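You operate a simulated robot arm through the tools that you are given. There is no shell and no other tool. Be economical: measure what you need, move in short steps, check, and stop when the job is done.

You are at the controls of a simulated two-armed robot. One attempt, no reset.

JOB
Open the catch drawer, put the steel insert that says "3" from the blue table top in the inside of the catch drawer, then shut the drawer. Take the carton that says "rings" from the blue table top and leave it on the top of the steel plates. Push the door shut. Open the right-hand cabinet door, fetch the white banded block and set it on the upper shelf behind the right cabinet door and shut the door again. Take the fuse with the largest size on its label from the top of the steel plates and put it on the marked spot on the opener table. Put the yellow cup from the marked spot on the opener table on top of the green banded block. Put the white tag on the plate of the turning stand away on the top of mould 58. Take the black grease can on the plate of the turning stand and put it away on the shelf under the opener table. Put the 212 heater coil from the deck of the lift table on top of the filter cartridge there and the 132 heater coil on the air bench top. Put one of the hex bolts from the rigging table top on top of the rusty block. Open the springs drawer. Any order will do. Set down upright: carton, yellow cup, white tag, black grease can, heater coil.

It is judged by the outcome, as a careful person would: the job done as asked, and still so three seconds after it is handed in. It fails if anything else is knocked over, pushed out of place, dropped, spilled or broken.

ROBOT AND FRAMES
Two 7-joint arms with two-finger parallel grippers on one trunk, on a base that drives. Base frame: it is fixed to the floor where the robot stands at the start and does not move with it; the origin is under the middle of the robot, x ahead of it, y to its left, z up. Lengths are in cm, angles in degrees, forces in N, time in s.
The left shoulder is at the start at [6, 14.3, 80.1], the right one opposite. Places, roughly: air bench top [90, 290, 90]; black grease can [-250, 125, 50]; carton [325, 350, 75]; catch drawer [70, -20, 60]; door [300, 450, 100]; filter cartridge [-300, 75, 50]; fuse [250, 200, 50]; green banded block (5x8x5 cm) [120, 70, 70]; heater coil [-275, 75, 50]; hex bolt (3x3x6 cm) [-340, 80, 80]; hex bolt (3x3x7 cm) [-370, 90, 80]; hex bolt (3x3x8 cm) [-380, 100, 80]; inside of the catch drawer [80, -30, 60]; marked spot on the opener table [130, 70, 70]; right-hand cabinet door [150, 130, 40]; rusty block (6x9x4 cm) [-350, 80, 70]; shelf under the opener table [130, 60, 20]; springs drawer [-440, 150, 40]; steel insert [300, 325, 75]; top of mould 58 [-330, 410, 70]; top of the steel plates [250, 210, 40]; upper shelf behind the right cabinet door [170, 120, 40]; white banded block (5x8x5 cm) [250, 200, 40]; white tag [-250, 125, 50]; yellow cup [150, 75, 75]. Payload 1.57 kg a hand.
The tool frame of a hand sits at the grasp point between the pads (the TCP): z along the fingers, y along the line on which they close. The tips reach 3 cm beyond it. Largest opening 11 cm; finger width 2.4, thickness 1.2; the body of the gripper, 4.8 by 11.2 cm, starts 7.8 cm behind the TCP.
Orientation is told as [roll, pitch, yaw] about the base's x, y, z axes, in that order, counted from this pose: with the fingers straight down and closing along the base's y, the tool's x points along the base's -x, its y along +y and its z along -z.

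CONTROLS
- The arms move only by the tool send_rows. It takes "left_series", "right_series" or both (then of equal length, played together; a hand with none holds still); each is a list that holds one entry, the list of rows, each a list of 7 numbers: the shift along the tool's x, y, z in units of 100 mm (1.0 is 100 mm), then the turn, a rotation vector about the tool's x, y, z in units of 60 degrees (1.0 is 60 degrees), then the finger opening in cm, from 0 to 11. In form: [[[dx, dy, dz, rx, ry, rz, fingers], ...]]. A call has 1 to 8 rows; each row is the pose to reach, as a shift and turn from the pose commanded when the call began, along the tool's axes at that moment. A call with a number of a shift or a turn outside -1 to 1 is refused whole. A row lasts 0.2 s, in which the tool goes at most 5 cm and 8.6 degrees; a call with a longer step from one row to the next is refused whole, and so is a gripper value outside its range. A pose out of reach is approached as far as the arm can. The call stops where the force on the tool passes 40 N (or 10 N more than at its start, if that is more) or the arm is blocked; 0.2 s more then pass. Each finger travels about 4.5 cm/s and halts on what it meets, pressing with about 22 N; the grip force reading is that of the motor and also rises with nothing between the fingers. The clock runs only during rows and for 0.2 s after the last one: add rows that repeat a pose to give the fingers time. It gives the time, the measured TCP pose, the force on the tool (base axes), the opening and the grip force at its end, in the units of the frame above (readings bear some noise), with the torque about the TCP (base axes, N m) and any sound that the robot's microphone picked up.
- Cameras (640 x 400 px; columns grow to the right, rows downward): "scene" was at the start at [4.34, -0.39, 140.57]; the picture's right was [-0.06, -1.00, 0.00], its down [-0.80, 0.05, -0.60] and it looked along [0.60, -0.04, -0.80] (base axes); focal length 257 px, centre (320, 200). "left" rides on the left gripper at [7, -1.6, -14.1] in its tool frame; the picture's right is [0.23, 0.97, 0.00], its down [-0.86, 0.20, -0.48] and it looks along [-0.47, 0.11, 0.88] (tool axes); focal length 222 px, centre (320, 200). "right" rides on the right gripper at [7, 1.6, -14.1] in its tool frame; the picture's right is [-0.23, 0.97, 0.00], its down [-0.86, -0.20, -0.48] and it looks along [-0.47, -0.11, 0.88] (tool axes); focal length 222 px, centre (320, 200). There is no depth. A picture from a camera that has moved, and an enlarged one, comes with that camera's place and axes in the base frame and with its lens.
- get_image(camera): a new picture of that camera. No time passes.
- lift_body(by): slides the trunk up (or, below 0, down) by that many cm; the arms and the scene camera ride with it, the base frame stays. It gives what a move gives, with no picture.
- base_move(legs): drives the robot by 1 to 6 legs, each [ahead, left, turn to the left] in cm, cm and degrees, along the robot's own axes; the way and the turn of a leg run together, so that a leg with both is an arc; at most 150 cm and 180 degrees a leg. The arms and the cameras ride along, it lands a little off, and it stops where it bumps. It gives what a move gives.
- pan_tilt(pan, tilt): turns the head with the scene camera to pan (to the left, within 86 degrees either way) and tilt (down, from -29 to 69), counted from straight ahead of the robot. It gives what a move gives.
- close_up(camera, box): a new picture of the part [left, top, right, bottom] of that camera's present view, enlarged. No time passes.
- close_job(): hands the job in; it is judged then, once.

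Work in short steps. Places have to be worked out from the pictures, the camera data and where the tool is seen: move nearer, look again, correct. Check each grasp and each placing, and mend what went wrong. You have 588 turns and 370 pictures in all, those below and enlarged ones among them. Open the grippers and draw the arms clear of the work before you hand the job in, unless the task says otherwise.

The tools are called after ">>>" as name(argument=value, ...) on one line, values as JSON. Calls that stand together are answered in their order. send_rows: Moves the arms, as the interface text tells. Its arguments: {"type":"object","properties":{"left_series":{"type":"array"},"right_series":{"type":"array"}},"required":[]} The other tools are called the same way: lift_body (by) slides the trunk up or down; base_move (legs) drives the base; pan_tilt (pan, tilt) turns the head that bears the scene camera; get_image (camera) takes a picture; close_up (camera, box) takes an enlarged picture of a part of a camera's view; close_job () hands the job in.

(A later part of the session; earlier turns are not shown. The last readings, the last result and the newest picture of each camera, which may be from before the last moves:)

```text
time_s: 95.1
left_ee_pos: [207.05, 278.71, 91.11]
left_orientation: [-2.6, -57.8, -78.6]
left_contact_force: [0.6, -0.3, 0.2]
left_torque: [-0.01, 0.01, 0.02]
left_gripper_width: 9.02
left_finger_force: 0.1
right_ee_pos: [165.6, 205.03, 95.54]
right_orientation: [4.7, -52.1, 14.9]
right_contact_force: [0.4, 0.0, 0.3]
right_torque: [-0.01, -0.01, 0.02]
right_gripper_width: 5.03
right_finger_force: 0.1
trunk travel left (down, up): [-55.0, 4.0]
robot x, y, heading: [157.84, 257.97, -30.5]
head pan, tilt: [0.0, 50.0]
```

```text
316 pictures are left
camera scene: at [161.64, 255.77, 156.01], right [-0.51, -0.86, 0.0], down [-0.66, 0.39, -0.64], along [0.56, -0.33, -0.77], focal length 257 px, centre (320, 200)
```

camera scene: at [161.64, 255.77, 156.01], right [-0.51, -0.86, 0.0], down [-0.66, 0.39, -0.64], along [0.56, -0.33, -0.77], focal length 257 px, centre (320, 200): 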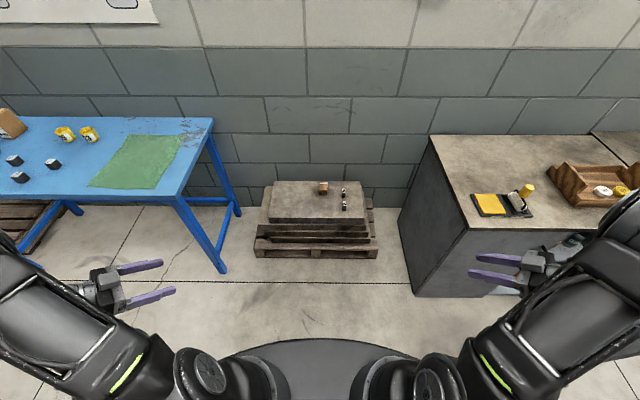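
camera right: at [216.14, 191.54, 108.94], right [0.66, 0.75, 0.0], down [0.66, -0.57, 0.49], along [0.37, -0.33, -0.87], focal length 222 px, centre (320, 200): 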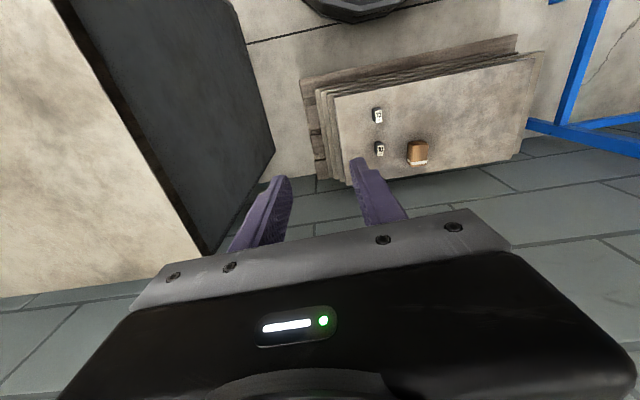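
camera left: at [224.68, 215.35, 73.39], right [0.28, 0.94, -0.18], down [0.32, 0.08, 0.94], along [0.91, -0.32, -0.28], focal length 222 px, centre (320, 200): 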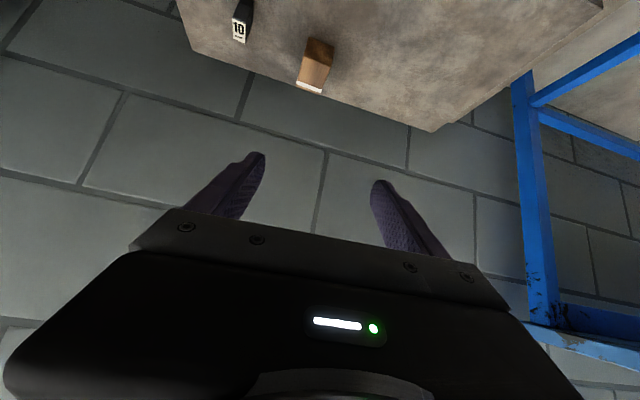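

Excellent – pitching the fingers forward swung both elbows outward. Now un-yaw while moving slightly forward.

>>> send_rows(left_series=[[[-0.04, 0.08, 0.07, -0.097, 0, -0.061, 9], [-0.08, 0.17, 0.13, -0.193, 0, -0.122, 9], [-0.12, 0.25, 0.2, -0.29, 0, -0.183, 9], [-0.17, 0.34, 0.26, -0.387, 0, -0.243, 9], [-0.21, 0.42, 0.33, -0.484, 0, -0.304, 9], [-0.25, 0.51, 0.39, -0.58, 0, -0.365, 9], [-0.29, 0.59, 0.46, -0.677, 0, -0.426, 9]]], right_series=[[[-0.05, -0.08, 0.06, 0.085, 0, 0.066, 5], [-0.1, -0.16, 0.13, 0.169, 0, 0.132, 5], [-0.15, -0.24, 0.19, 0.254, 0, 0.198, 5], [-0.2, -0.33, 0.26, 0.338, 0, 0.263, 5], [-0.25, -0.41, 0.32, 0.423, 0, 0.329, 5], [-0.3, -0.49, 0.39, 0.507, 0, 0.395, 5], [-0.35, -0.57, 0.45, 0.592, 0, 0.461, 5]]])

>>> get_image(camera="scene")

```text
time_s: 96.7
left_ee_pos: [213.87, 274.21, 90.84]
left_orientation: [-1.8, -56.5, -31.1]
left_contact_force: [-0.3, -0.1, -0.9]
left_torque: [0.05, 0.0, 0.01]
left_gripper_width: 9.01
left_finger_force: 0.0
right_ee_pos: [172.88, 201.48, 95.01]
right_orientation: [3.3, -49.7, -28.9]
right_contact_force: [-0.7, 0.4, -0.7]
right_torque: [0.01, 0.0, -0.02]
right_gripper_width: 5.01
right_finger_force: 0.1
trunk travel left (down, up): [-55.0, 4.0]
robot x, y, heading: [157.51, 258.1, -30.3]
head pan, tilt: [0.0, 50.0]
```

```text
315 pictures are left
camera scene: at [161.76, 255.69, 155.99], right [-0.51, -0.86, 0.0], down [-0.66, 0.39, -0.64], along [0.55, -0.32, -0.77], focal length 257 px, centre (320, 200)
```

scene: 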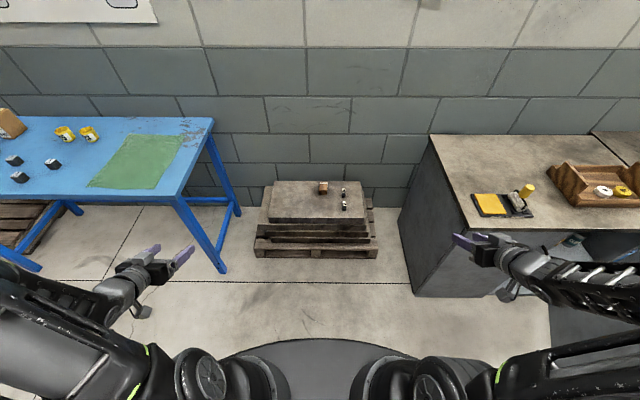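

Both arms look good now with a clear view. I bring both hands inward, keeping fingers tilted forward.

>>> send_rows(left_series=[[[0, -0.35, 0, 0, 0, 0, 9], [0, -0.7, 0, 0, 0, 0, 9], [0, -1.0, 0, 0, 0, 0, 9]]], right_series=[[[0, 0.35, 0, 0, 0, 0, 5], [0, 0.7, 0, 0, 0, 0, 5], [0, 1.0, 0, 0, 0, 0, 5]]])

>>> send_rows(left_series=[[[0, -0.35, 0, 0, 0, 0, 9], [0, -0.7, 0, 0, 0, 0, 9], [0, -1.0, 0, 0, 0, 0, 9]]], right_series=[[[0, 0.3, 0, 0, 0, 0, 5], [0, 0.6, 0, 0, 0, 0, 5], [0, 0.8, 0, 0, 0, 0, 5]]])

>>> base_move(legs=[[20, -14, 0.5], [27, 0, 0]])

>>> get_image(camera="scene")

```text
time_s: 97.5
left_ee_pos: [213.37, 267.37, 89.39]
left_orientation: [-1.9, -56.5, -31.1]
left_contact_force: [1.1, 1.0, 0.6]
left_torque: [-0.03, -0.01, 0.01]
left_gripper_width: 8.99
left_finger_force: 0.1
left hand out of reach, approached as far as the arm can: row 1, 2, 3
right_ee_pos: [178.51, 206.28, 95.61]
right_orientation: [3.3, -49.8, -28.8]
right_contact_force: [0.2, -0.6, 0.8]
right_torque: [0.01, -0.02, -0.04]
right_gripper_width: 5.0
right_finger_force: 0.1
right hand out of reach, approached as far as the arm can: row 2, 3
trunk travel left (down, up): [-55.0, 4.0]
robot x, y, heading: [157.97, 258.07, -30.5]
head pan, tilt: [0.0, 50.0]
```

```text
time_s: 98.3
left_ee_pos: [213.57, 258.8, 87.81]
left_orientation: [-1.7, -56.5, -31.3]
left_contact_force: [-0.3, 0.5, -0.4]
left_torque: [-0.05, 0.01, 0.0]
left_gripper_width: 9.01
left_finger_force: 0.2
left hand out of reach, approached as far as the arm can: row 1, 2, 3
right_ee_pos: [184.8, 209.72, 96.35]
right_orientation: [3.3, -49.7, -28.8]
right_contact_force: [-0.1, 0.7, -0.5]
right_torque: [0.02, -0.02, 0.03]
right_gripper_width: 5.0
right_finger_force: 0.0
right hand out of reach, approached as far as the arm can: row 1, 2, 3
trunk travel left (down, up): [-55.0, 4.0]
robot x, y, heading: [157.48, 258.24, -30.2]
head pan, tilt: [0.0, 50.0]
```

```text
time_s: 101.6
left_ee_pos: [247.28, 223.13, 87.84]
left_orientation: [-1.8, -56.4, -30.9]
left_contact_force: [0.6, 0.1, 0.1]
left_torque: [-0.03, -0.02, 0.0]
left_gripper_width: 8.98
left_finger_force: 0.1
right_ee_pos: [218.71, 173.67, 96.43]
right_orientation: [3.3, -49.7, -28.6]
right_contact_force: [-0.2, 0.2, 0.5]
right_torque: [-0.03, 0.01, 0.0]
right_gripper_width: 5.01
right_finger_force: 0.1
trunk travel left (down, up): [-55.0, 4.0]
robot x, y, heading: [191.12, 222.11, -30.0]
head pan, tilt: [0.0, 50.0]
```

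```text
314 pictures are left
camera scene: at [195.48, 219.63, 155.99], right [-0.5, -0.87, 0.0], down [-0.66, 0.38, -0.64], along [0.56, -0.32, -0.77], focal length 257 px, centre (320, 200)
```

scene: 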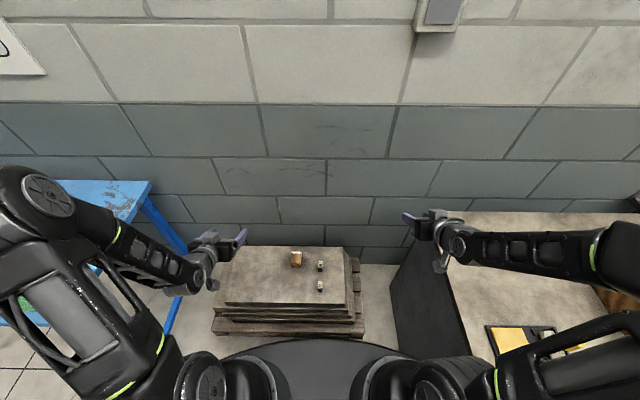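

Clear view of plates, block and fuses. Zoom to locate them.

>>> close_up(camera="scene", box=[210, 230, 370, 330])

```text
4.00 times, centred on (290, 280) of scene
camera zoom: at [195.48, 219.63, 155.99], right [-0.5, -0.87, 0.0], down [-0.66, 0.38, -0.64], along [0.56, -0.32, -0.77], focal length 1028 px, centre (440, -120)
```

zoom: 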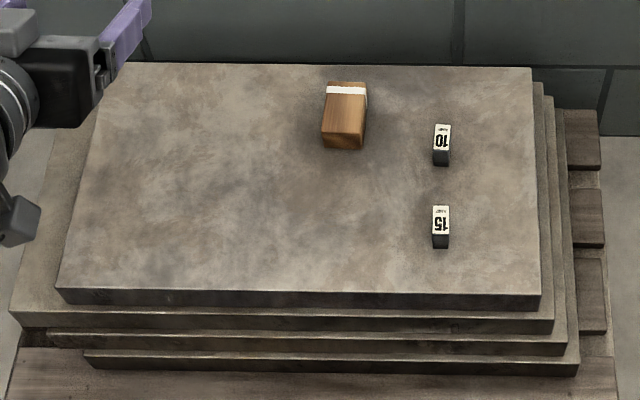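

Block confirmed at (253.5, 200). I check the right arm's clearance over the cabinet before lowering.

>>> pan_tilt(pan=-50, tilt=40)

>>> get_image(camera="scene")

```text
time_s: 102.8
left_ee_pos: [247.28, 223.16, 87.77]
left_orientation: [-1.9, -56.6, -31.0]
left_contact_force: [0.3, -0.5, 0.3]
left_torque: [-0.03, -0.01, 0.0]
left_gripper_width: 9.0
left_finger_force: 0.0
right_ee_pos: [218.62, 173.81, 96.45]
right_orientation: [3.3, -49.7, -28.6]
right_contact_force: [0.4, -0.7, 0.2]
right_torque: [0.0, -0.03, 0.02]
right_gripper_width: 5.01
right_finger_force: 0.0
trunk travel left (down, up): [-55.0, 4.0]
robot x, y, heading: [191.55, 221.69, -29.9]
head pan, tilt: [-50.0, 40.0]
```

```text
312 pictures are left
camera scene: at [190.19, 215.17, 157.41], right [-0.98, -0.17, 0.0], down [-0.11, 0.63, -0.77], along [0.13, -0.75, -0.64], focal length 257 px, centre (320, 200)
```

scene: 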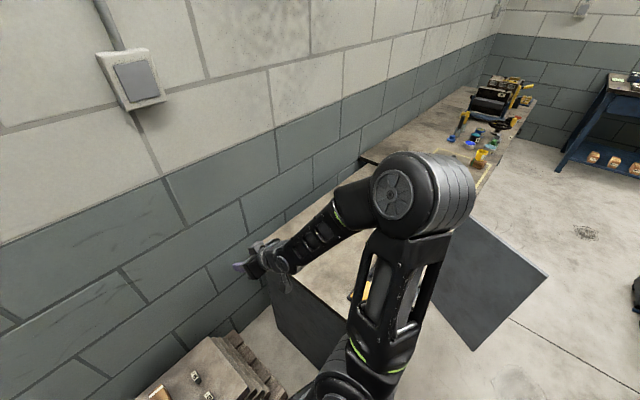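

The elbow is high, so lowering is safe. Move right hand inward, lower trunk 15, go forward 5.

>>> send_rows(right_series=[[[0, 0.3, -0.1, 0, 0, 0, 5], [0, 0.6, -0.2, 0, 0, 0, 5], [0, 0.6, -0.2, 0, 0, 0, 5]]])

>>> lift_body(by=-15)

>>> base_move(legs=[[5, 0, 0]])

>>> pan_tilt(pan=0, tilt=55)

>>> get_image(camera="left")

```text
time_s: 103.6
left_ee_pos: [247.27, 223.11, 87.88]
left_orientation: [-1.8, -56.5, -31.1]
left_contact_force: [0.0, 0.0, -0.4]
left_torque: [-0.01, -0.02, 0.02]
left_gripper_width: 9.0
left_finger_force: 0.0
right_ee_pos: [222.28, 177.71, 98.37]
right_orientation: [3.3, -49.7, -28.5]
right_contact_force: [0.0, 0.3, -0.3]
right_torque: [0.0, -0.04, -0.02]
right_gripper_width: 5.02
right_finger_force: 0.0
right hand out of reach, approached as far as the arm can: row 1, 2, 3
trunk travel left (down, up): [-55.0, 4.0]
robot x, y, heading: [191.55, 221.98, -30.2]
head pan, tilt: [-50.0, 40.0]
```

```text
time_s: 105.3
left_ee_pos: [247.25, 223.05, 72.85]
left_orientation: [-1.9, -56.4, -31.0]
left_contact_force: [-0.3, 0.3, -0.5]
left_torque: [0.04, -0.02, 0.0]
left_gripper_width: 8.99
left_finger_force: 0.1
right_ee_pos: [222.41, 177.56, 83.39]
right_orientation: [3.3, -49.7, -28.6]
right_contact_force: [0.3, 0.7, 0.0]
right_torque: [-0.01, -0.01, 0.01]
right_gripper_width: 5.03
right_finger_force: 0.1
trunk travel left (down, up): [-40.0, 19.0]
robot x, y, heading: [191.16, 221.74, -30.1]
head pan, tilt: [-50.0, 40.0]
```

```text
time_s: 106.2
left_ee_pos: [251.5, 220.52, 72.95]
left_orientation: [-1.8, -56.5, -31.0]
left_contact_force: [0.0, 0.1, 0.2]
left_torque: [0.0, 0.0, 0.0]
left_gripper_width: 9.01
left_finger_force: 0.1
right_ee_pos: [226.64, 174.88, 83.34]
right_orientation: [3.2, -49.6, -28.7]
right_contact_force: [0.3, -0.3, 0.4]
right_torque: [0.02, -0.01, 0.0]
right_gripper_width: 5.03
right_finger_force: 0.0
trunk travel left (down, up): [-40.0, 19.0]
robot x, y, heading: [195.8, 219.3, -30.3]
head pan, tilt: [-50.0, 40.0]
```

```text
time_s: 107.4
left_ee_pos: [251.54, 220.41, 72.87]
left_orientation: [-1.8, -56.5, -31.1]
left_contact_force: [0.0, -0.9, 0.8]
left_torque: [0.02, 0.03, -0.03]
left_gripper_width: 8.99
left_finger_force: 0.1
right_ee_pos: [226.71, 174.97, 83.42]
right_orientation: [3.3, -49.7, -28.6]
right_contact_force: [-0.1, -0.5, -0.4]
right_torque: [0.01, -0.02, 0.02]
right_gripper_width: 5.01
right_finger_force: 0.0
trunk travel left (down, up): [-40.0, 19.0]
robot x, y, heading: [195.34, 219.58, -30.1]
head pan, tilt: [0.0, 55.0]
```

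```text
311 pictures are left
camera left: at [237.52, 227.44, 74.91], right [0.42, 0.89, -0.21], down [0.18, 0.14, 0.97], along [0.89, -0.44, -0.1], focal length 222 px, centre (320, 200)
```

left: 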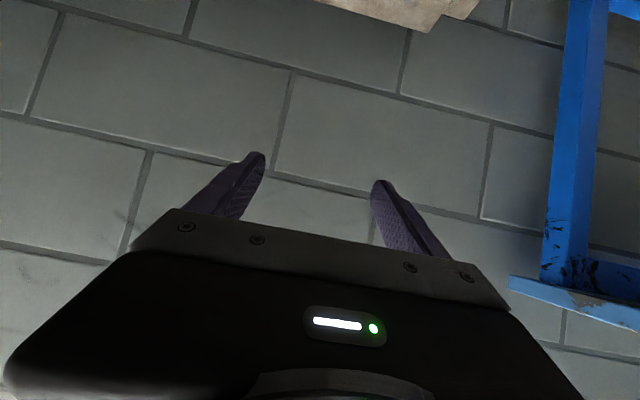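

Move the left hand down toward the block in two steps.

>>> send_rows(left_series=[[[0.18, -0.18, 0.2, 0, 0, 0, 9], [0.36, -0.36, 0.4, 0, 0, 0, 9], [0.54, -0.54, 0.6, 0, 0, 0, 9], [0.72, -0.72, 0.8, 0, 0, 0, 9]]])

>>> send_rows(left_series=[[[0.2, -0.22, 0.23, 0, 0, 0, 9], [0.4, -0.44, 0.46, 0, 0, 0, 9], [0.6, -0.66, 0.69, 0, 0, 0, 9], [0.8, -0.9, 0.92, 0, 0, 0, 9], [0.8, -0.9, 0.92, 0, 0, 0, 9]]])

>>> get_image(camera="left")

>>> get_image(camera="scene")

```text
time_s: 108.4
left_ee_pos: [249.93, 212.86, 62.53]
left_orientation: [-1.8, -56.5, -31.0]
left_contact_force: [1.0, -0.6, -0.2]
left_torque: [0.0, 0.01, -0.02]
left_gripper_width: 9.0
left_finger_force: 0.0
right_ee_pos: [226.71, 175.02, 83.38]
right_orientation: [3.3, -49.6, -28.6]
right_contact_force: [-0.1, -0.1, 0.3]
right_torque: [0.03, 0.02, 0.03]
right_gripper_width: 5.0
right_finger_force: 0.2
trunk travel left (down, up): [-40.0, 19.0]
robot x, y, heading: [195.76, 219.6, -30.0]
head pan, tilt: [0.0, 55.0]
```

```text
time_s: 109.6
left_ee_pos: [247.61, 203.54, 51.01]
left_orientation: [-1.9, -56.5, -31.1]
left_contact_force: [-0.2, 0.8, -0.2]
left_torque: [-0.02, 0.02, 0.0]
left_gripper_width: 9.0
left_finger_force: 0.0
right_ee_pos: [226.76, 174.94, 83.34]
right_orientation: [3.3, -49.7, -28.7]
right_contact_force: [-0.5, 0.4, -0.4]
right_torque: [0.0, -0.01, 0.03]
right_gripper_width: 4.99
right_finger_force: 0.1
trunk travel left (down, up): [-40.0, 19.0]
robot x, y, heading: [195.58, 219.77, -30.1]
head pan, tilt: [0.0, 55.0]
```

```text
310 pictures are left
camera left: at [233.66, 210.42, 53.08], right [0.42, 0.89, -0.21], down [0.18, 0.14, 0.97], along [0.89, -0.44, -0.1], focal length 222 px, centre (320, 200)
```

left: 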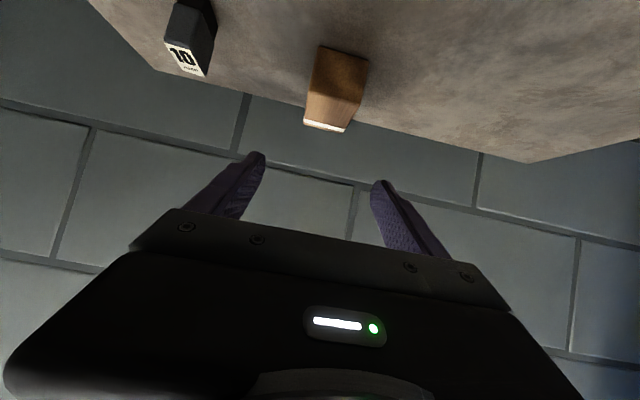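

```text
309 pictures are left
camera scene: at [199.3, 217.4, 140.34], right [-0.5, -0.86, 0.0], down [-0.71, 0.41, -0.57], along [0.5, -0.29, -0.82], focal length 257 px, centre (320, 200)
```

scene: 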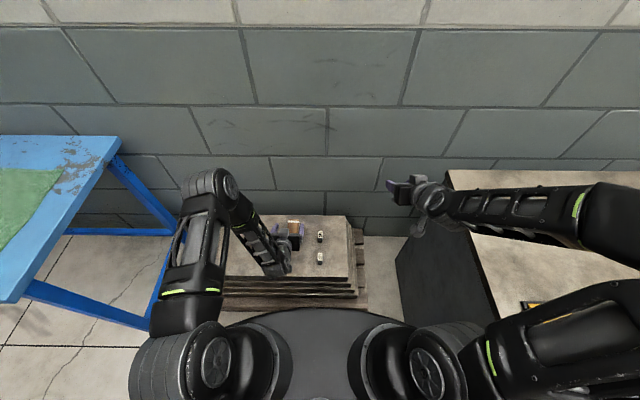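

Aligned laterally. Advance along the tool to straddle the block.

>>> send_rows(left_series=[[[0.15, 0, 0.25, 0, 0, 0, 9], [0.28, 0, 0.5, 0, 0, 0, 9], [0.4, 0, 0.75, 0, 0, 0, 9], [0.5, 0, 0.9, 0, 0, 0, 9], [0.5, 0, 0.9, 0, 0, 0, 9]]])

>>> get_image(camera="left")

>>> close_up(camera="scene", box=[230, 200, 370, 290])

```text
time_s: 110.8
left_ee_pos: [251.68, 200.58, 41.8]
left_orientation: [-1.8, -56.5, -31.0]
left_contact_force: [-0.7, -0.4, -0.9]
left_torque: [-0.03, 0.0, -0.02]
left_gripper_width: 9.01
left_finger_force: 0.1
right_ee_pos: [226.68, 175.03, 83.45]
right_orientation: [3.3, -49.7, -28.5]
right_contact_force: [-1.0, -0.2, 0.1]
right_torque: [0.01, 0.01, -0.01]
right_gripper_width: 5.0
right_finger_force: 0.0
trunk travel left (down, up): [-40.0, 19.0]
robot x, y, heading: [195.54, 219.62, -30.0]
head pan, tilt: [0.0, 55.0]
```

```text
308 pictures are left
camera left: at [237.58, 207.54, 43.8], right [0.42, 0.89, -0.21], down [0.18, 0.14, 0.97], along [0.89, -0.44, -0.1], focal length 222 px, centre (320, 200)
```

left: 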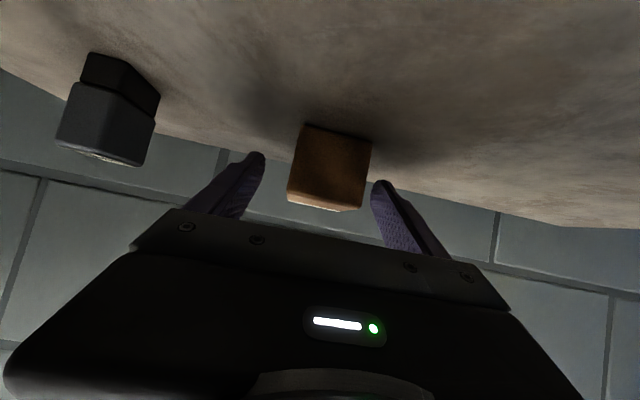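

```text
4.44 times, centred on (300, 245) of scene
camera zoom: at [199.3, 217.4, 140.34], right [-0.5, -0.86, 0.0], down [-0.71, 0.41, -0.57], along [0.5, -0.29, -0.82], focal length 1143 px, centre (409, 0)
```

zoom: 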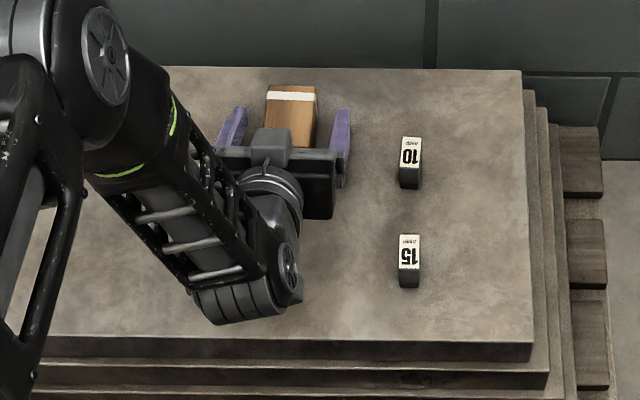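

Block centred between the fingers. Final approach and close.

>>> send_rows(left_series=[[[0.08, 0, 0.18, 0, 0, 0, 9], [0.16, 0, 0.35, 0, 0, 0, 9], [0.16, 0, 0.35, 0, 0, 0, 7], [0.16, 0, 0.35, 0, 0, 0, 5], [0.16, 0, 0.35, 0, 0, 0, 3.5], [0.16, 0, 0.35, 0, 0, 0, 3.5]]])

>>> send_rows(left_series=[[[-0.2, 0, -0.13, 0, 0, 0, 3.5], [-0.4, 0, -0.26, 0, 0, 0, 3.5], [-0.6, 0, -0.39, 0, 0, 0, 3.5], [-0.8, 0, -0.52, 0, 0, 0, 3.5], [-1.0, 0, -0.65, 0, 0, 0, 3.5]]])

>>> get_image(camera="left")

>>> get_image(camera="scene")

```text
time_s: 111.2
left_ee_pos: [252.12, 200.23, 40.67]
left_orientation: [-1.3, -57.0, -31.2]
left_contact_force: [-13.1, 6.9, 16.9]
left_torque: [0.68, -0.32, 0.66]
left_gripper_width: 8.92
left_finger_force: 0.0
right_ee_pos: [226.65, 175.1, 83.46]
right_orientation: [3.3, -49.8, -28.5]
right_contact_force: [-0.9, 0.1, 0.8]
right_torque: [0.0, 0.02, -0.03]
right_gripper_width: 5.01
right_finger_force: 0.1
trunk travel left (down, up): [-40.0, 19.0]
robot x, y, heading: [195.74, 219.79, -30.0]
head pan, tilt: [0.0, 55.0]
stopped in row 2 (left hand): the force on the tool passed its limit (the readings are from after the stop); the commanded pose is now the measured one
```

```text
time_s: 112.4
left_ee_pos: [252.28, 200.51, 52.57]
left_orientation: [-1.5, -56.8, -31.4]
left_contact_force: [0.2, 0.3, -0.4]
left_torque: [0.0, 0.03, 0.01]
left_gripper_width: 3.51
left_finger_force: 0.1
right_ee_pos: [226.75, 175.02, 83.38]
right_orientation: [3.3, -49.6, -28.7]
right_contact_force: [0.3, -0.4, -0.3]
right_torque: [0.0, -0.04, 0.0]
right_gripper_width: 5.01
right_finger_force: 0.0
trunk travel left (down, up): [-40.0, 19.0]
robot x, y, heading: [195.37, 219.32, -30.4]
head pan, tilt: [0.0, 55.0]
```

```text
306 pictures are left
camera left: at [238.2, 207.29, 54.61], right [0.42, 0.89, -0.2], down [0.17, 0.14, 0.97], along [0.89, -0.44, -0.09], focal length 222 px, centre (320, 200)
```

left: 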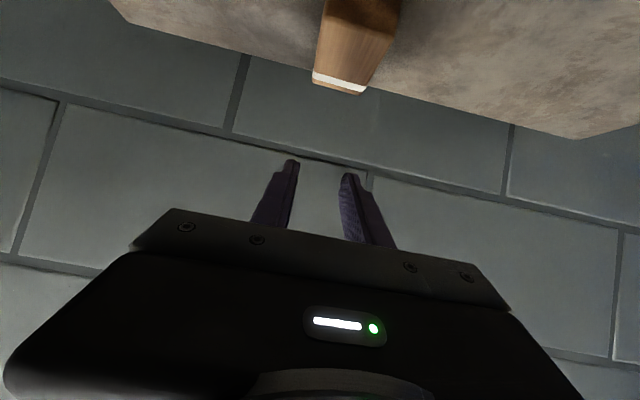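

```text
305 pictures are left
camera scene: at [199.29, 217.42, 140.34], right [-0.5, -0.87, 0.0], down [-0.71, 0.41, -0.57], along [0.5, -0.29, -0.82], focal length 257 px, centre (320, 200)
```

scene: 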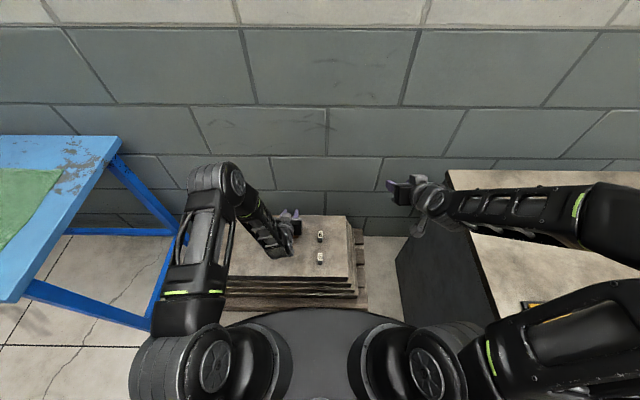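

The fingertips touched the plates (top ≈ z 38, so block top ≈ 43). Re-open and descend vertically with the TCP to z ≈ 41.3.

>>> send_rows(left_series=[[[0, -0.03, 0, 0, 0, 0, 6], [0, -0.03, 0, 0, 0, 0, 9], [0.25, -0.03, 0.14, 0, 0, 0, 9], [0.5, -0.03, 0.28, 0, 0, 0, 9], [0.75, -0.03, 0.43, 0, 0, 0, 9], [0.96, -0.03, 0.55, 0, 0, 0, 9], [0.96, -0.03, 0.55, 0, 0, 0, 9]]])

>>> get_image(camera="left")

>>> close_up(camera="scene", box=[230, 200, 370, 290])

```text
time_s: 114.0
left_ee_pos: [251.54, 200.3, 41.38]
left_orientation: [-1.5, -56.8, -31.3]
left_contact_force: [-1.3, 0.0, -0.8]
left_torque: [-0.02, -0.01, 0.03]
left_gripper_width: 9.03
left_finger_force: 0.0
right_ee_pos: [226.68, 174.95, 83.33]
right_orientation: [3.3, -49.6, -28.6]
right_contact_force: [-0.5, 0.7, 0.5]
right_torque: [0.02, -0.01, 0.0]
right_gripper_width: 5.01
right_finger_force: 0.1
trunk travel left (down, up): [-40.0, 19.0]
robot x, y, heading: [195.47, 219.55, -30.1]
head pan, tilt: [0.0, 55.0]
```

```text
304 pictures are left
camera left: at [237.44, 207.23, 43.46], right [0.42, 0.89, -0.2], down [0.17, 0.14, 0.97], along [0.89, -0.44, -0.09], focal length 222 px, centre (320, 200)
```

left: 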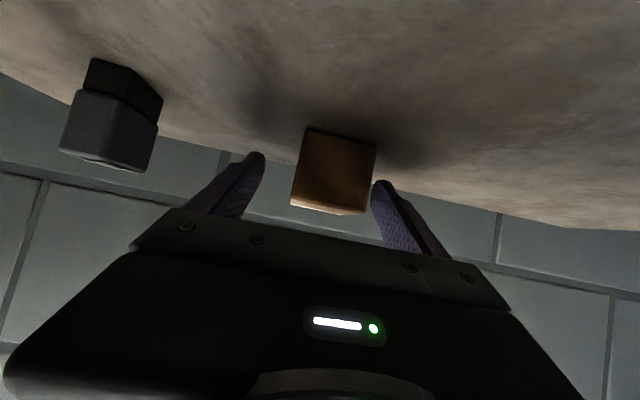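

```text
4.44 times, centred on (300, 245) of scene
camera zoom: at [199.3, 217.41, 140.34], right [-0.5, -0.87, 0.0], down [-0.71, 0.41, -0.57], along [0.5, -0.29, -0.82], focal length 1143 px, centre (409, 0)
```

zoom: 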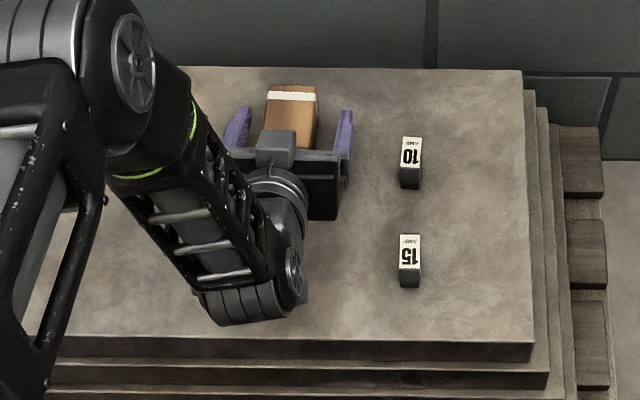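

Near face is about 2.5 cm behind the TCP; shift 1.3 cm forward, then close.

>>> send_rows(left_series=[[[-0.07, 0, 0.11, 0, 0, 0, 9], [-0.07, 0, 0.11, 0, 0, 0, 7], [-0.07, 0, 0.11, 0, 0, 0, 5], [-0.07, 0, 0.11, 0, 0, 0, 3.5], [-0.07, 0, 0.11, 0, 0, 0, 3.5]]])

>>> send_rows(left_series=[[[-0.2, 0, -0.13, 0, 0, 0, 3.5], [-0.4, 0, -0.26, 0, 0, 0, 3.5], [-0.6, 0, -0.39, 0, 0, 0, 3.5], [-0.8, 0, -0.52, 0, 0, 0, 3.5], [-1.0, 0, -0.65, 0, 0, 0, 3.5]]])

>>> get_image(camera="left")

```text
time_s: 115.2
left_ee_pos: [252.64, 199.57, 41.36]
left_orientation: [-1.3, -56.7, -31.3]
left_contact_force: [0.8, 0.5, -0.9]
left_torque: [0.03, -0.01, -0.02]
left_gripper_width: 4.79
left_finger_force: 21.6
right_ee_pos: [226.7, 175.0, 83.41]
right_orientation: [3.4, -49.6, -28.6]
right_contact_force: [-0.5, 0.1, 1.1]
right_torque: [-0.03, 0.0, 0.04]
right_gripper_width: 5.0
right_finger_force: 0.0
trunk travel left (down, up): [-40.0, 19.0]
robot x, y, heading: [195.38, 219.91, -30.2]
head pan, tilt: [0.0, 55.0]
```

```text
time_s: 116.4
left_ee_pos: [252.89, 199.54, 53.26]
left_orientation: [-1.5, -56.7, -31.2]
left_contact_force: [-0.7, -0.1, -1.6]
left_torque: [-0.03, -0.02, 0.03]
left_gripper_width: 4.79
left_finger_force: 22.2
right_ee_pos: [226.67, 175.14, 83.4]
right_orientation: [3.3, -49.5, -28.7]
right_contact_force: [-0.2, -1.0, 0.0]
right_torque: [0.01, -0.01, 0.01]
right_gripper_width: 5.03
right_finger_force: 0.0
trunk travel left (down, up): [-40.0, 19.0]
robot x, y, heading: [195.46, 219.63, -30.2]
head pan, tilt: [0.0, 55.0]
```

```text
302 pictures are left
camera left: at [238.76, 206.66, 55.26], right [0.42, 0.89, -0.2], down [0.17, 0.14, 0.97], along [0.89, -0.44, -0.09], focal length 222 px, centre (320, 200)
```

left: 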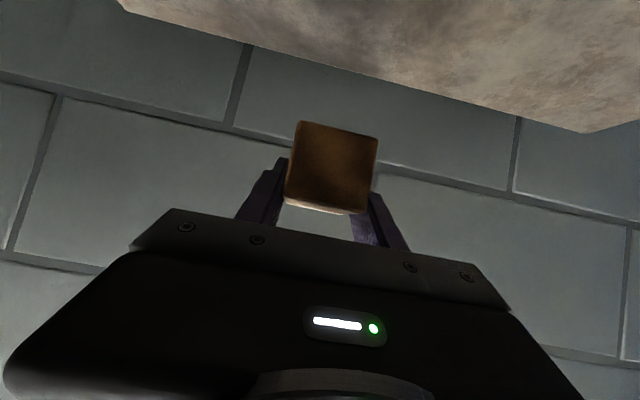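

Block held (4.8 wide; bottom 3.4 below TCP). Retract the left hand a bit and drive back and right to the cabinet.

>>> send_rows(left_series=[[[0.1, 0, -0.2, 0, 0, 0, 3.5], [0.2, 0, -0.4, 0, 0, 0, 3.5], [0.3, 0, -0.6, 0, 0, 0, 3.5], [0.4, 0, -0.8, 0, 0, 0, 3.5], [0.4, 0, -1.0, 0, 0, 0, 3.5]]])

>>> base_move(legs=[[-62, 0, 0], [0, -62, 0]])

>>> get_image(camera="scene")

```text
time_s: 117.6
left_ee_pos: [243.9, 205.37, 55.47]
left_orientation: [-1.4, -56.8, -31.3]
left_contact_force: [0.1, -1.0, -1.6]
left_torque: [-0.01, -0.02, 0.02]
left_gripper_width: 4.76
left_finger_force: 22.4
right_ee_pos: [226.82, 175.0, 83.46]
right_orientation: [3.3, -49.7, -28.6]
right_contact_force: [-0.8, 0.2, -0.4]
right_torque: [0.0, -0.03, 0.03]
right_gripper_width: 5.02
right_finger_force: 0.0
trunk travel left (down, up): [-40.0, 19.0]
robot x, y, heading: [195.67, 219.37, -30.4]
head pan, tilt: [0.0, 55.0]
```

```text
time_s: 124.2
left_ee_pos: [159.75, 182.06, 55.39]
left_orientation: [-1.3, -56.8, -31.0]
left_contact_force: [0.1, 1.0, -1.7]
left_torque: [0.0, 0.01, 0.02]
left_gripper_width: 4.78
left_finger_force: 22.1
right_ee_pos: [142.73, 151.62, 83.34]
right_orientation: [3.2, -49.6, -28.3]
right_contact_force: [-0.1, 0.7, -0.1]
right_torque: [0.01, 0.01, -0.02]
right_gripper_width: 5.02
right_finger_force: 0.1
trunk travel left (down, up): [-40.0, 19.0]
robot x, y, heading: [111.41, 196.32, -29.9]
head pan, tilt: [0.0, 55.0]
```

```text
301 pictures are left
camera scene: at [115.11, 194.03, 140.34], right [-0.5, -0.87, 0.0], down [-0.71, 0.41, -0.57], along [0.5, -0.28, -0.82], focal length 257 px, centre (320, 200)
```

scene: 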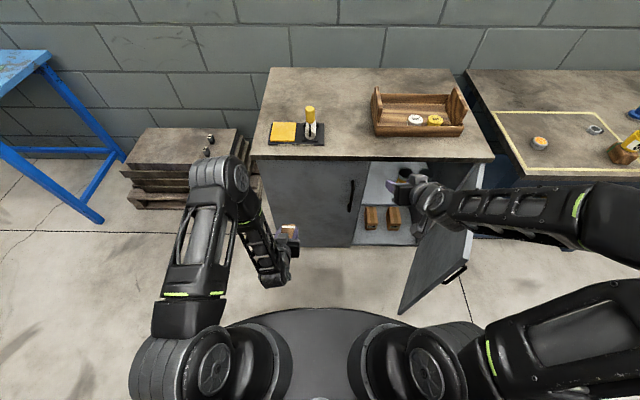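

I zoom into the open cabinet to measure the shelf.

>>> close_up(camera="scene", box=[330, 140, 490, 260])

>>> get_image(camera="right")

```text
3.33 times, centred on (410, 200) of scene
camera zoom: at [115.11, 194.03, 140.34], right [-0.5, -0.87, 0.0], down [-0.71, 0.41, -0.57], along [0.5, -0.28, -0.82], focal length 857 px, centre (20, 200)
```

zoom: 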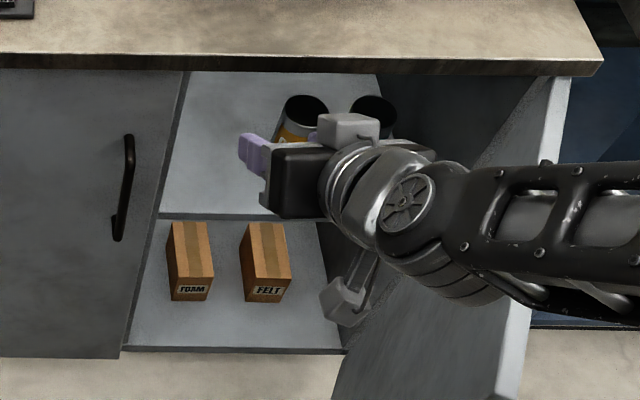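

```text
299 pictures are left
camera right: at [129.71, 159.82, 87.29], right [0.55, 0.81, 0.21], down [0.07, -0.29, 0.95], along [0.83, -0.51, -0.22], focal length 222 px, centre (320, 200)
```

right: 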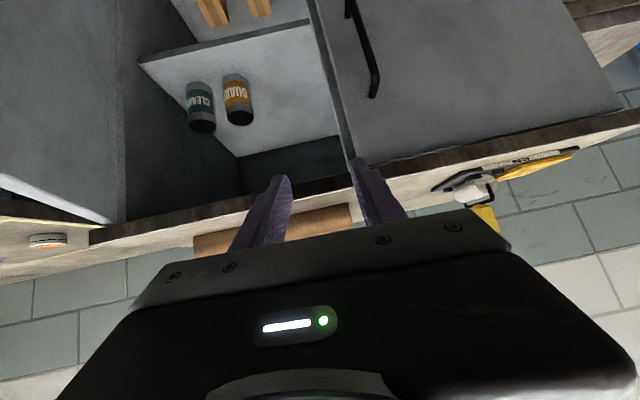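

Upper shelf surface ≈ z 44, front edge ≈ 69 ahead, free area on its left half (left ≈ -24). I shift right 8 and raise the right hand, then bring the left hand over in front of the opening.

>>> base_move(legs=[[0, -8, 0]])

>>> send_rows(left_series=[[[0, -0.3, 0, 0, 0, 0, 3.5], [0, -0.6, 0, 0, 0, 0, 3.5], [0, -0.9, 0, 0, 0, 0, 3.5]]], right_series=[[[-0.2, 0, -0.16, 0, 0, 0, 5], [-0.4, 0, -0.32, 0, 0, 0, 5], [-0.6, 0, -0.48, 0, 0, 0, 5]]])

>>> send_rows(left_series=[[[0, -0.3, 0, 0, 0, 0, 3.5], [0, -0.6, 0, 0, 0, 0, 3.5], [0, -0.9, 0, 0, 0, 0, 3.5]]])

>>> get_image(camera="scene")

```text
time_s: 125.2
left_ee_pos: [155.78, 175.19, 55.57]
left_orientation: [-1.4, -56.9, -31.2]
left_contact_force: [-0.3, -0.7, -0.8]
left_torque: [0.02, -0.02, 0.05]
left_gripper_width: 4.77
left_finger_force: 22.1
right_ee_pos: [138.67, 144.82, 83.33]
right_orientation: [3.3, -49.6, -28.4]
right_contact_force: [1.3, 0.1, 0.1]
right_torque: [0.01, -0.02, 0.0]
right_gripper_width: 5.0
right_finger_force: 0.0
trunk travel left (down, up): [-40.0, 19.0]
robot x, y, heading: [107.62, 189.09, -29.6]
head pan, tilt: [0.0, 55.0]
```

```text
time_s: 126.0
left_ee_pos: [150.87, 167.54, 55.6]
left_orientation: [-1.4, -56.8, -31.1]
left_contact_force: [0.4, 0.9, -1.3]
left_torque: [-0.03, 0.0, 0.01]
left_gripper_width: 4.79
left_finger_force: 21.5
right_ee_pos: [138.92, 144.46, 91.0]
right_orientation: [3.4, -49.6, -28.3]
right_contact_force: [0.6, 0.6, -0.2]
right_torque: [-0.01, 0.02, 0.0]
right_gripper_width: 5.0
right_finger_force: 0.0
trunk travel left (down, up): [-40.0, 19.0]
robot x, y, heading: [107.28, 189.1, -29.8]
head pan, tilt: [0.0, 55.0]
```

```text
time_s: 126.8
left_ee_pos: [146.09, 160.06, 55.75]
left_orientation: [-1.4, -56.7, -31.2]
left_contact_force: [0.9, 0.1, -1.0]
left_torque: [-0.02, 0.01, 0.02]
left_gripper_width: 4.79
left_finger_force: 22.1
right_ee_pos: [138.69, 144.43, 90.98]
right_orientation: [3.3, -49.5, -28.4]
right_contact_force: [-0.2, -0.3, 1.0]
right_torque: [-0.02, 0.0, 0.02]
right_gripper_width: 5.01
right_finger_force: 0.0
trunk travel left (down, up): [-40.0, 19.0]
robot x, y, heading: [107.4, 189.16, -29.7]
head pan, tilt: [0.0, 55.0]
```

```text
298 pictures are left
camera scene: at [111.15, 187.14, 140.34], right [-0.5, -0.87, 0.0], down [-0.71, 0.41, -0.57], along [0.5, -0.29, -0.82], focal length 257 px, centre (320, 200)
```

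scene: 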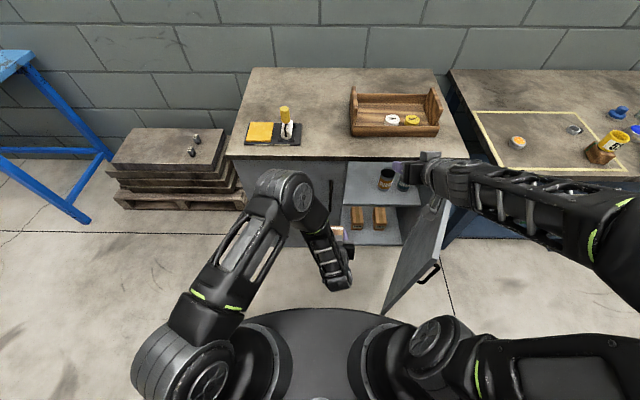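

Continue moving right to left ≈ -18, then check with the left camera.

>>> send_rows(left_series=[[[0, -0.3, 0, 0, 0, 0, 3.5], [0, -0.6, 0, 0, 0, 0, 3.5], [0, -0.9, 0, 0, 0, 0, 3.5], [0, -1.0, 0, 0, 0, 0, 3.5]]])

>>> get_image(camera="left")

>>> get_image(camera="right")

```text
time_s: 127.8
left_ee_pos: [140.67, 151.35, 56.0]
left_orientation: [-1.5, -56.8, -31.1]
left_contact_force: [-0.1, -0.1, -1.4]
left_torque: [0.01, 0.05, -0.01]
left_gripper_width: 4.74
left_finger_force: 21.7
right_ee_pos: [138.8, 144.5, 90.96]
right_orientation: [3.3, -49.6, -28.4]
right_contact_force: [0.9, -0.7, -0.2]
right_torque: [0.01, 0.04, -0.02]
right_gripper_width: 5.01
right_finger_force: 0.0
trunk travel left (down, up): [-40.0, 19.0]
robot x, y, heading: [107.39, 189.37, -30.1]
head pan, tilt: [0.0, 55.0]
```

```text
297 pictures are left
camera left: at [126.62, 158.3, 57.98], right [0.41, 0.89, -0.2], down [0.17, 0.14, 0.97], along [0.89, -0.44, -0.09], focal length 222 px, centre (320, 200)
```

left: 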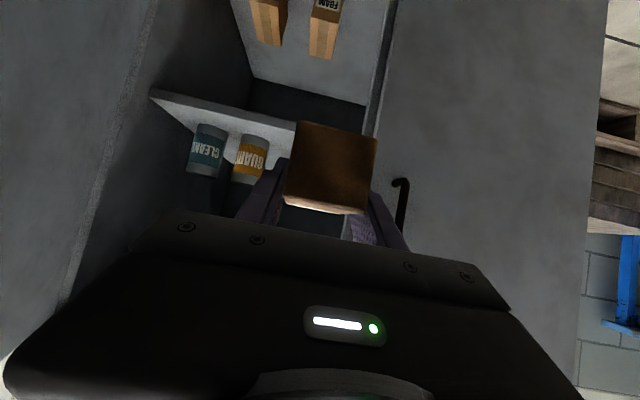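

```text
296 pictures are left
camera right: at [125.76, 152.54, 94.88], right [0.55, 0.81, 0.21], down [0.07, -0.29, 0.95], along [0.83, -0.51, -0.22], focal length 222 px, centre (320, 200)
```

right: 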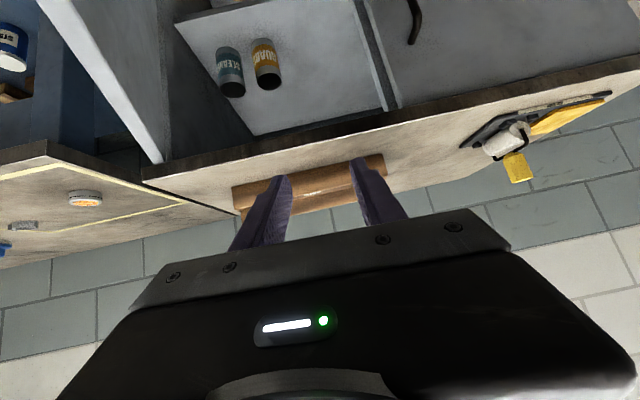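

Opening is straight ahead of the block. Lower by 5.5, shift 2 right, then drive forward 13.

>>> send_rows(left_series=[[[0.15, -0.07, 0.1, 0, 0, 0, 3.5], [0.3, -0.14, 0.2, 0, 0, 0, 3.5], [0.46, -0.2, 0.3, 0, 0, 0, 3.5], [0.46, -0.2, 0.3, 0, 0, 0, 3.5]]])

>>> base_move(legs=[[13, 0, 0]])

>>> get_image(camera="left")

>>> get_image(camera="scene")

```text
time_s: 128.8
left_ee_pos: [139.67, 149.68, 50.46]
left_orientation: [-1.5, -56.9, -31.1]
left_contact_force: [0.0, 0.3, -0.7]
left_torque: [0.0, 0.01, 0.0]
left_gripper_width: 4.8
left_finger_force: 22.1
right_ee_pos: [138.8, 144.53, 90.96]
right_orientation: [3.2, -49.6, -28.4]
right_contact_force: [0.7, -0.6, 0.4]
right_torque: [-0.05, -0.02, 0.04]
right_gripper_width: 5.0
right_finger_force: 0.1
trunk travel left (down, up): [-40.0, 19.0]
robot x, y, heading: [107.53, 188.96, -30.0]
head pan, tilt: [0.0, 55.0]
```

```text
time_s: 130.1
left_ee_pos: [150.82, 143.24, 50.39]
left_orientation: [-1.5, -56.8, -31.3]
left_contact_force: [1.3, -0.3, 0.2]
left_torque: [-0.04, -0.04, 0.0]
left_gripper_width: 4.79
left_finger_force: 22.2
right_ee_pos: [150.02, 137.96, 90.92]
right_orientation: [3.3, -49.6, -28.5]
right_contact_force: [0.2, 0.2, -0.1]
right_torque: [0.02, -0.02, 0.01]
right_gripper_width: 5.0
right_finger_force: 0.0
trunk travel left (down, up): [-40.0, 19.0]
robot x, y, heading: [118.48, 182.99, -30.1]
head pan, tilt: [0.0, 55.0]
```

```text
295 pictures are left
camera left: at [136.73, 150.08, 52.46], right [0.42, 0.89, -0.2], down [0.17, 0.14, 0.97], along [0.89, -0.44, -0.09], focal length 222 px, centre (320, 200)
```

left: 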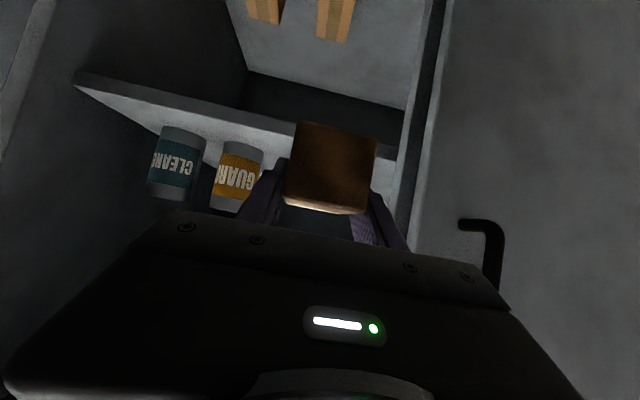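

```text
294 pictures are left
camera scene: at [122.45, 180.63, 140.34], right [-0.5, -0.87, 0.0], down [-0.71, 0.41, -0.57], along [0.5, -0.29, -0.82], focal length 257 px, centre (320, 200)
```

scene: 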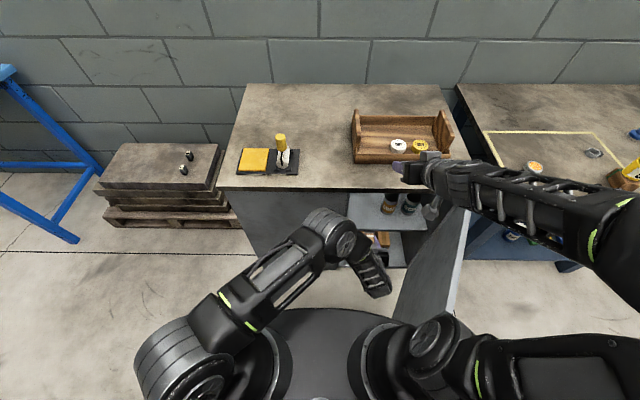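

Advance 7 cm into the opening and look.

>>> send_rows(left_series=[[[-0.1, 0, 0.15, 0, 0, 0, 3.5], [-0.2, 0, 0.3, 0, 0, 0, 3.5], [-0.3, 0, 0.46, 0, 0, 0, 3.5], [-0.383, 0, 0.586, 0, 0, 0, 3.5], [-0.383, 0, 0.586, 0, 0, 0, 3.5]]])

>>> get_image(camera="left")

>>> get_image(camera="scene")

```text
time_s: 131.3
left_ee_pos: [156.75, 139.34, 50.45]
left_orientation: [-1.4, -56.7, -31.3]
left_contact_force: [-0.5, -0.2, -0.9]
left_torque: [-0.02, -0.01, 0.02]
left_gripper_width: 4.77
left_finger_force: 21.8
right_ee_pos: [149.94, 137.91, 90.94]
right_orientation: [3.2, -49.6, -28.5]
right_contact_force: [0.7, -0.2, 0.1]
right_torque: [-0.04, 0.02, 0.0]
right_gripper_width: 4.99
right_finger_force: 0.0
trunk travel left (down, up): [-40.0, 19.0]
robot x, y, heading: [118.84, 182.77, -30.1]
head pan, tilt: [0.0, 55.0]
```

```text
293 pictures are left
camera left: at [142.69, 146.29, 52.41], right [0.42, 0.89, -0.2], down [0.17, 0.14, 0.97], along [0.89, -0.44, -0.09], focal length 222 px, centre (320, 200)
```

left: 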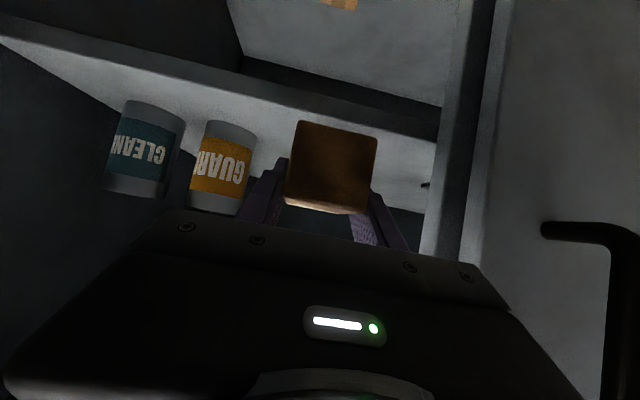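

```text
292 pictures are left
camera scene: at [122.39, 180.67, 140.34], right [-0.5, -0.87, 0.0], down [-0.71, 0.41, -0.57], along [0.5, -0.29, -0.82], focal length 257 px, centre (320, 200)
```

scene: 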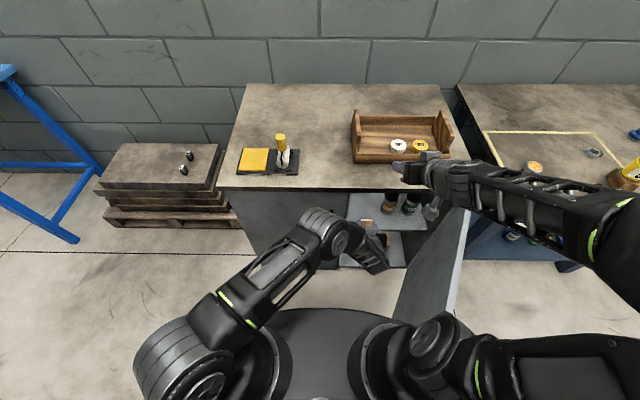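

Clear of jar and frame. Advance 6.5 more, then lower.

>>> send_rows(left_series=[[[-0.12, 0, 0.18, 0, 0, 0, 3.5], [-0.24, 0, 0.36, 0, 0, 0, 3.5], [-0.355, 0, 0.545, 0, 0, 0, 3.5], [-0.355, 0, 0.545, 0, 0, 0, 3.5]]])

>>> send_rows(left_series=[[[0.06, 0, 0.04, 0, 0, 0, 3.5], [0.12, 0, 0.08, 0, 0, 0, 3.5], [0.19, 0, 0.12, 0, 0, 0, 3.5], [0.19, 0, 0.12, 0, 0, 0, 3.5]]])

>>> get_image(camera="left")

```text
time_s: 132.3
left_ee_pos: [162.22, 135.86, 50.35]
left_orientation: [-1.3, -56.8, -31.4]
left_contact_force: [-0.1, -0.1, -1.2]
left_torque: [0.01, 0.01, 0.0]
left_gripper_width: 4.79
left_finger_force: 21.3
right_ee_pos: [149.99, 137.84, 90.96]
right_orientation: [3.3, -49.6, -28.4]
right_contact_force: [0.6, 0.6, -0.2]
right_torque: [0.01, 0.02, -0.04]
right_gripper_width: 5.01
right_finger_force: 0.1
trunk travel left (down, up): [-40.0, 19.0]
robot x, y, heading: [118.84, 183.02, -30.1]
head pan, tilt: [0.0, 55.0]
```

```text
time_s: 133.3
left_ee_pos: [162.19, 135.82, 48.18]
left_orientation: [-1.4, -56.8, -31.3]
left_contact_force: [-0.2, -0.3, -0.7]
left_torque: [-0.02, 0.02, 0.02]
left_gripper_width: 4.77
left_finger_force: 21.5
right_ee_pos: [149.85, 137.94, 90.99]
right_orientation: [3.2, -49.6, -28.5]
right_contact_force: [-0.2, -0.2, -0.4]
right_torque: [0.0, 0.01, -0.05]
right_gripper_width: 4.98
right_finger_force: 0.1
trunk travel left (down, up): [-40.0, 19.0]
robot x, y, heading: [118.95, 182.77, -30.1]
head pan, tilt: [0.0, 55.0]
```

```text
291 pictures are left
camera left: at [148.14, 142.75, 50.22], right [0.42, 0.89, -0.2], down [0.17, 0.14, 0.97], along [0.89, -0.44, -0.09], focal length 222 px, centre (320, 200)
```

left: 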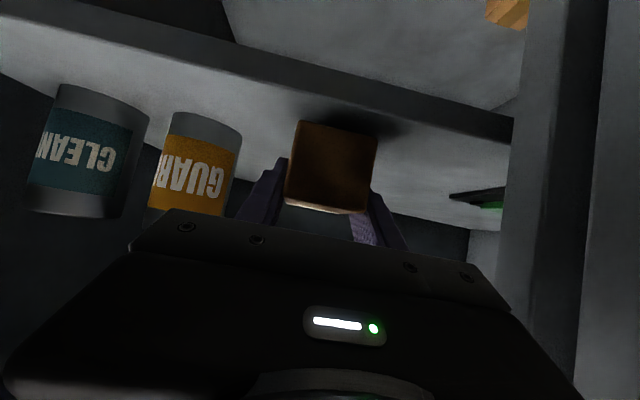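

Close above the shelf (shadow visible). Lower in small steps until contact.

>>> send_rows(left_series=[[[0.03, 0, 0.02, 0, 0, 0, 3.5], [0.05, 0, 0.033, 0, 0, 0, 3.5], [0.05, 0, 0.033, 0, 0, 0, 3.5]]])

>>> send_rows(left_series=[[[0.02, 0, 0.013, 0, 0, 0, 3.5], [0.033, 0, 0.022, 0, 0, 0, 3.5], [0.033, 0, 0.022, 0, 0, 0, 3.5]]])

```text
time_s: 134.1
left_ee_pos: [162.09, 135.88, 47.63]
left_orientation: [-1.4, -56.8, -31.3]
left_contact_force: [0.1, 0.6, -1.6]
left_torque: [0.06, -0.03, 0.02]
left_gripper_width: 4.78
left_finger_force: 22.0
right_ee_pos: [149.87, 137.91, 90.86]
right_orientation: [3.3, -49.6, -28.5]
right_contact_force: [0.1, 0.4, -0.7]
right_torque: [0.02, 0.01, 0.01]
right_gripper_width: 5.01
right_finger_force: 0.0
trunk travel left (down, up): [-40.0, 19.0]
robot x, y, heading: [118.3, 182.61, -30.1]
head pan, tilt: [0.0, 55.0]
```

```text
time_s: 134.9
left_ee_pos: [162.25, 135.83, 47.35]
left_orientation: [-1.5, -56.8, -31.3]
left_contact_force: [-0.6, 0.6, 0.4]
left_torque: [0.07, -0.04, -0.03]
left_gripper_width: 4.77
left_finger_force: 22.1
right_ee_pos: [149.86, 137.94, 90.9]
right_orientation: [3.3, -49.6, -28.5]
right_contact_force: [-0.1, -0.7, -0.1]
right_torque: [0.05, -0.02, 0.02]
right_gripper_width: 5.01
right_finger_force: 0.1
trunk travel left (down, up): [-40.0, 19.0]
robot x, y, heading: [118.73, 183.0, -30.0]
head pan, tilt: [0.0, 55.0]
```

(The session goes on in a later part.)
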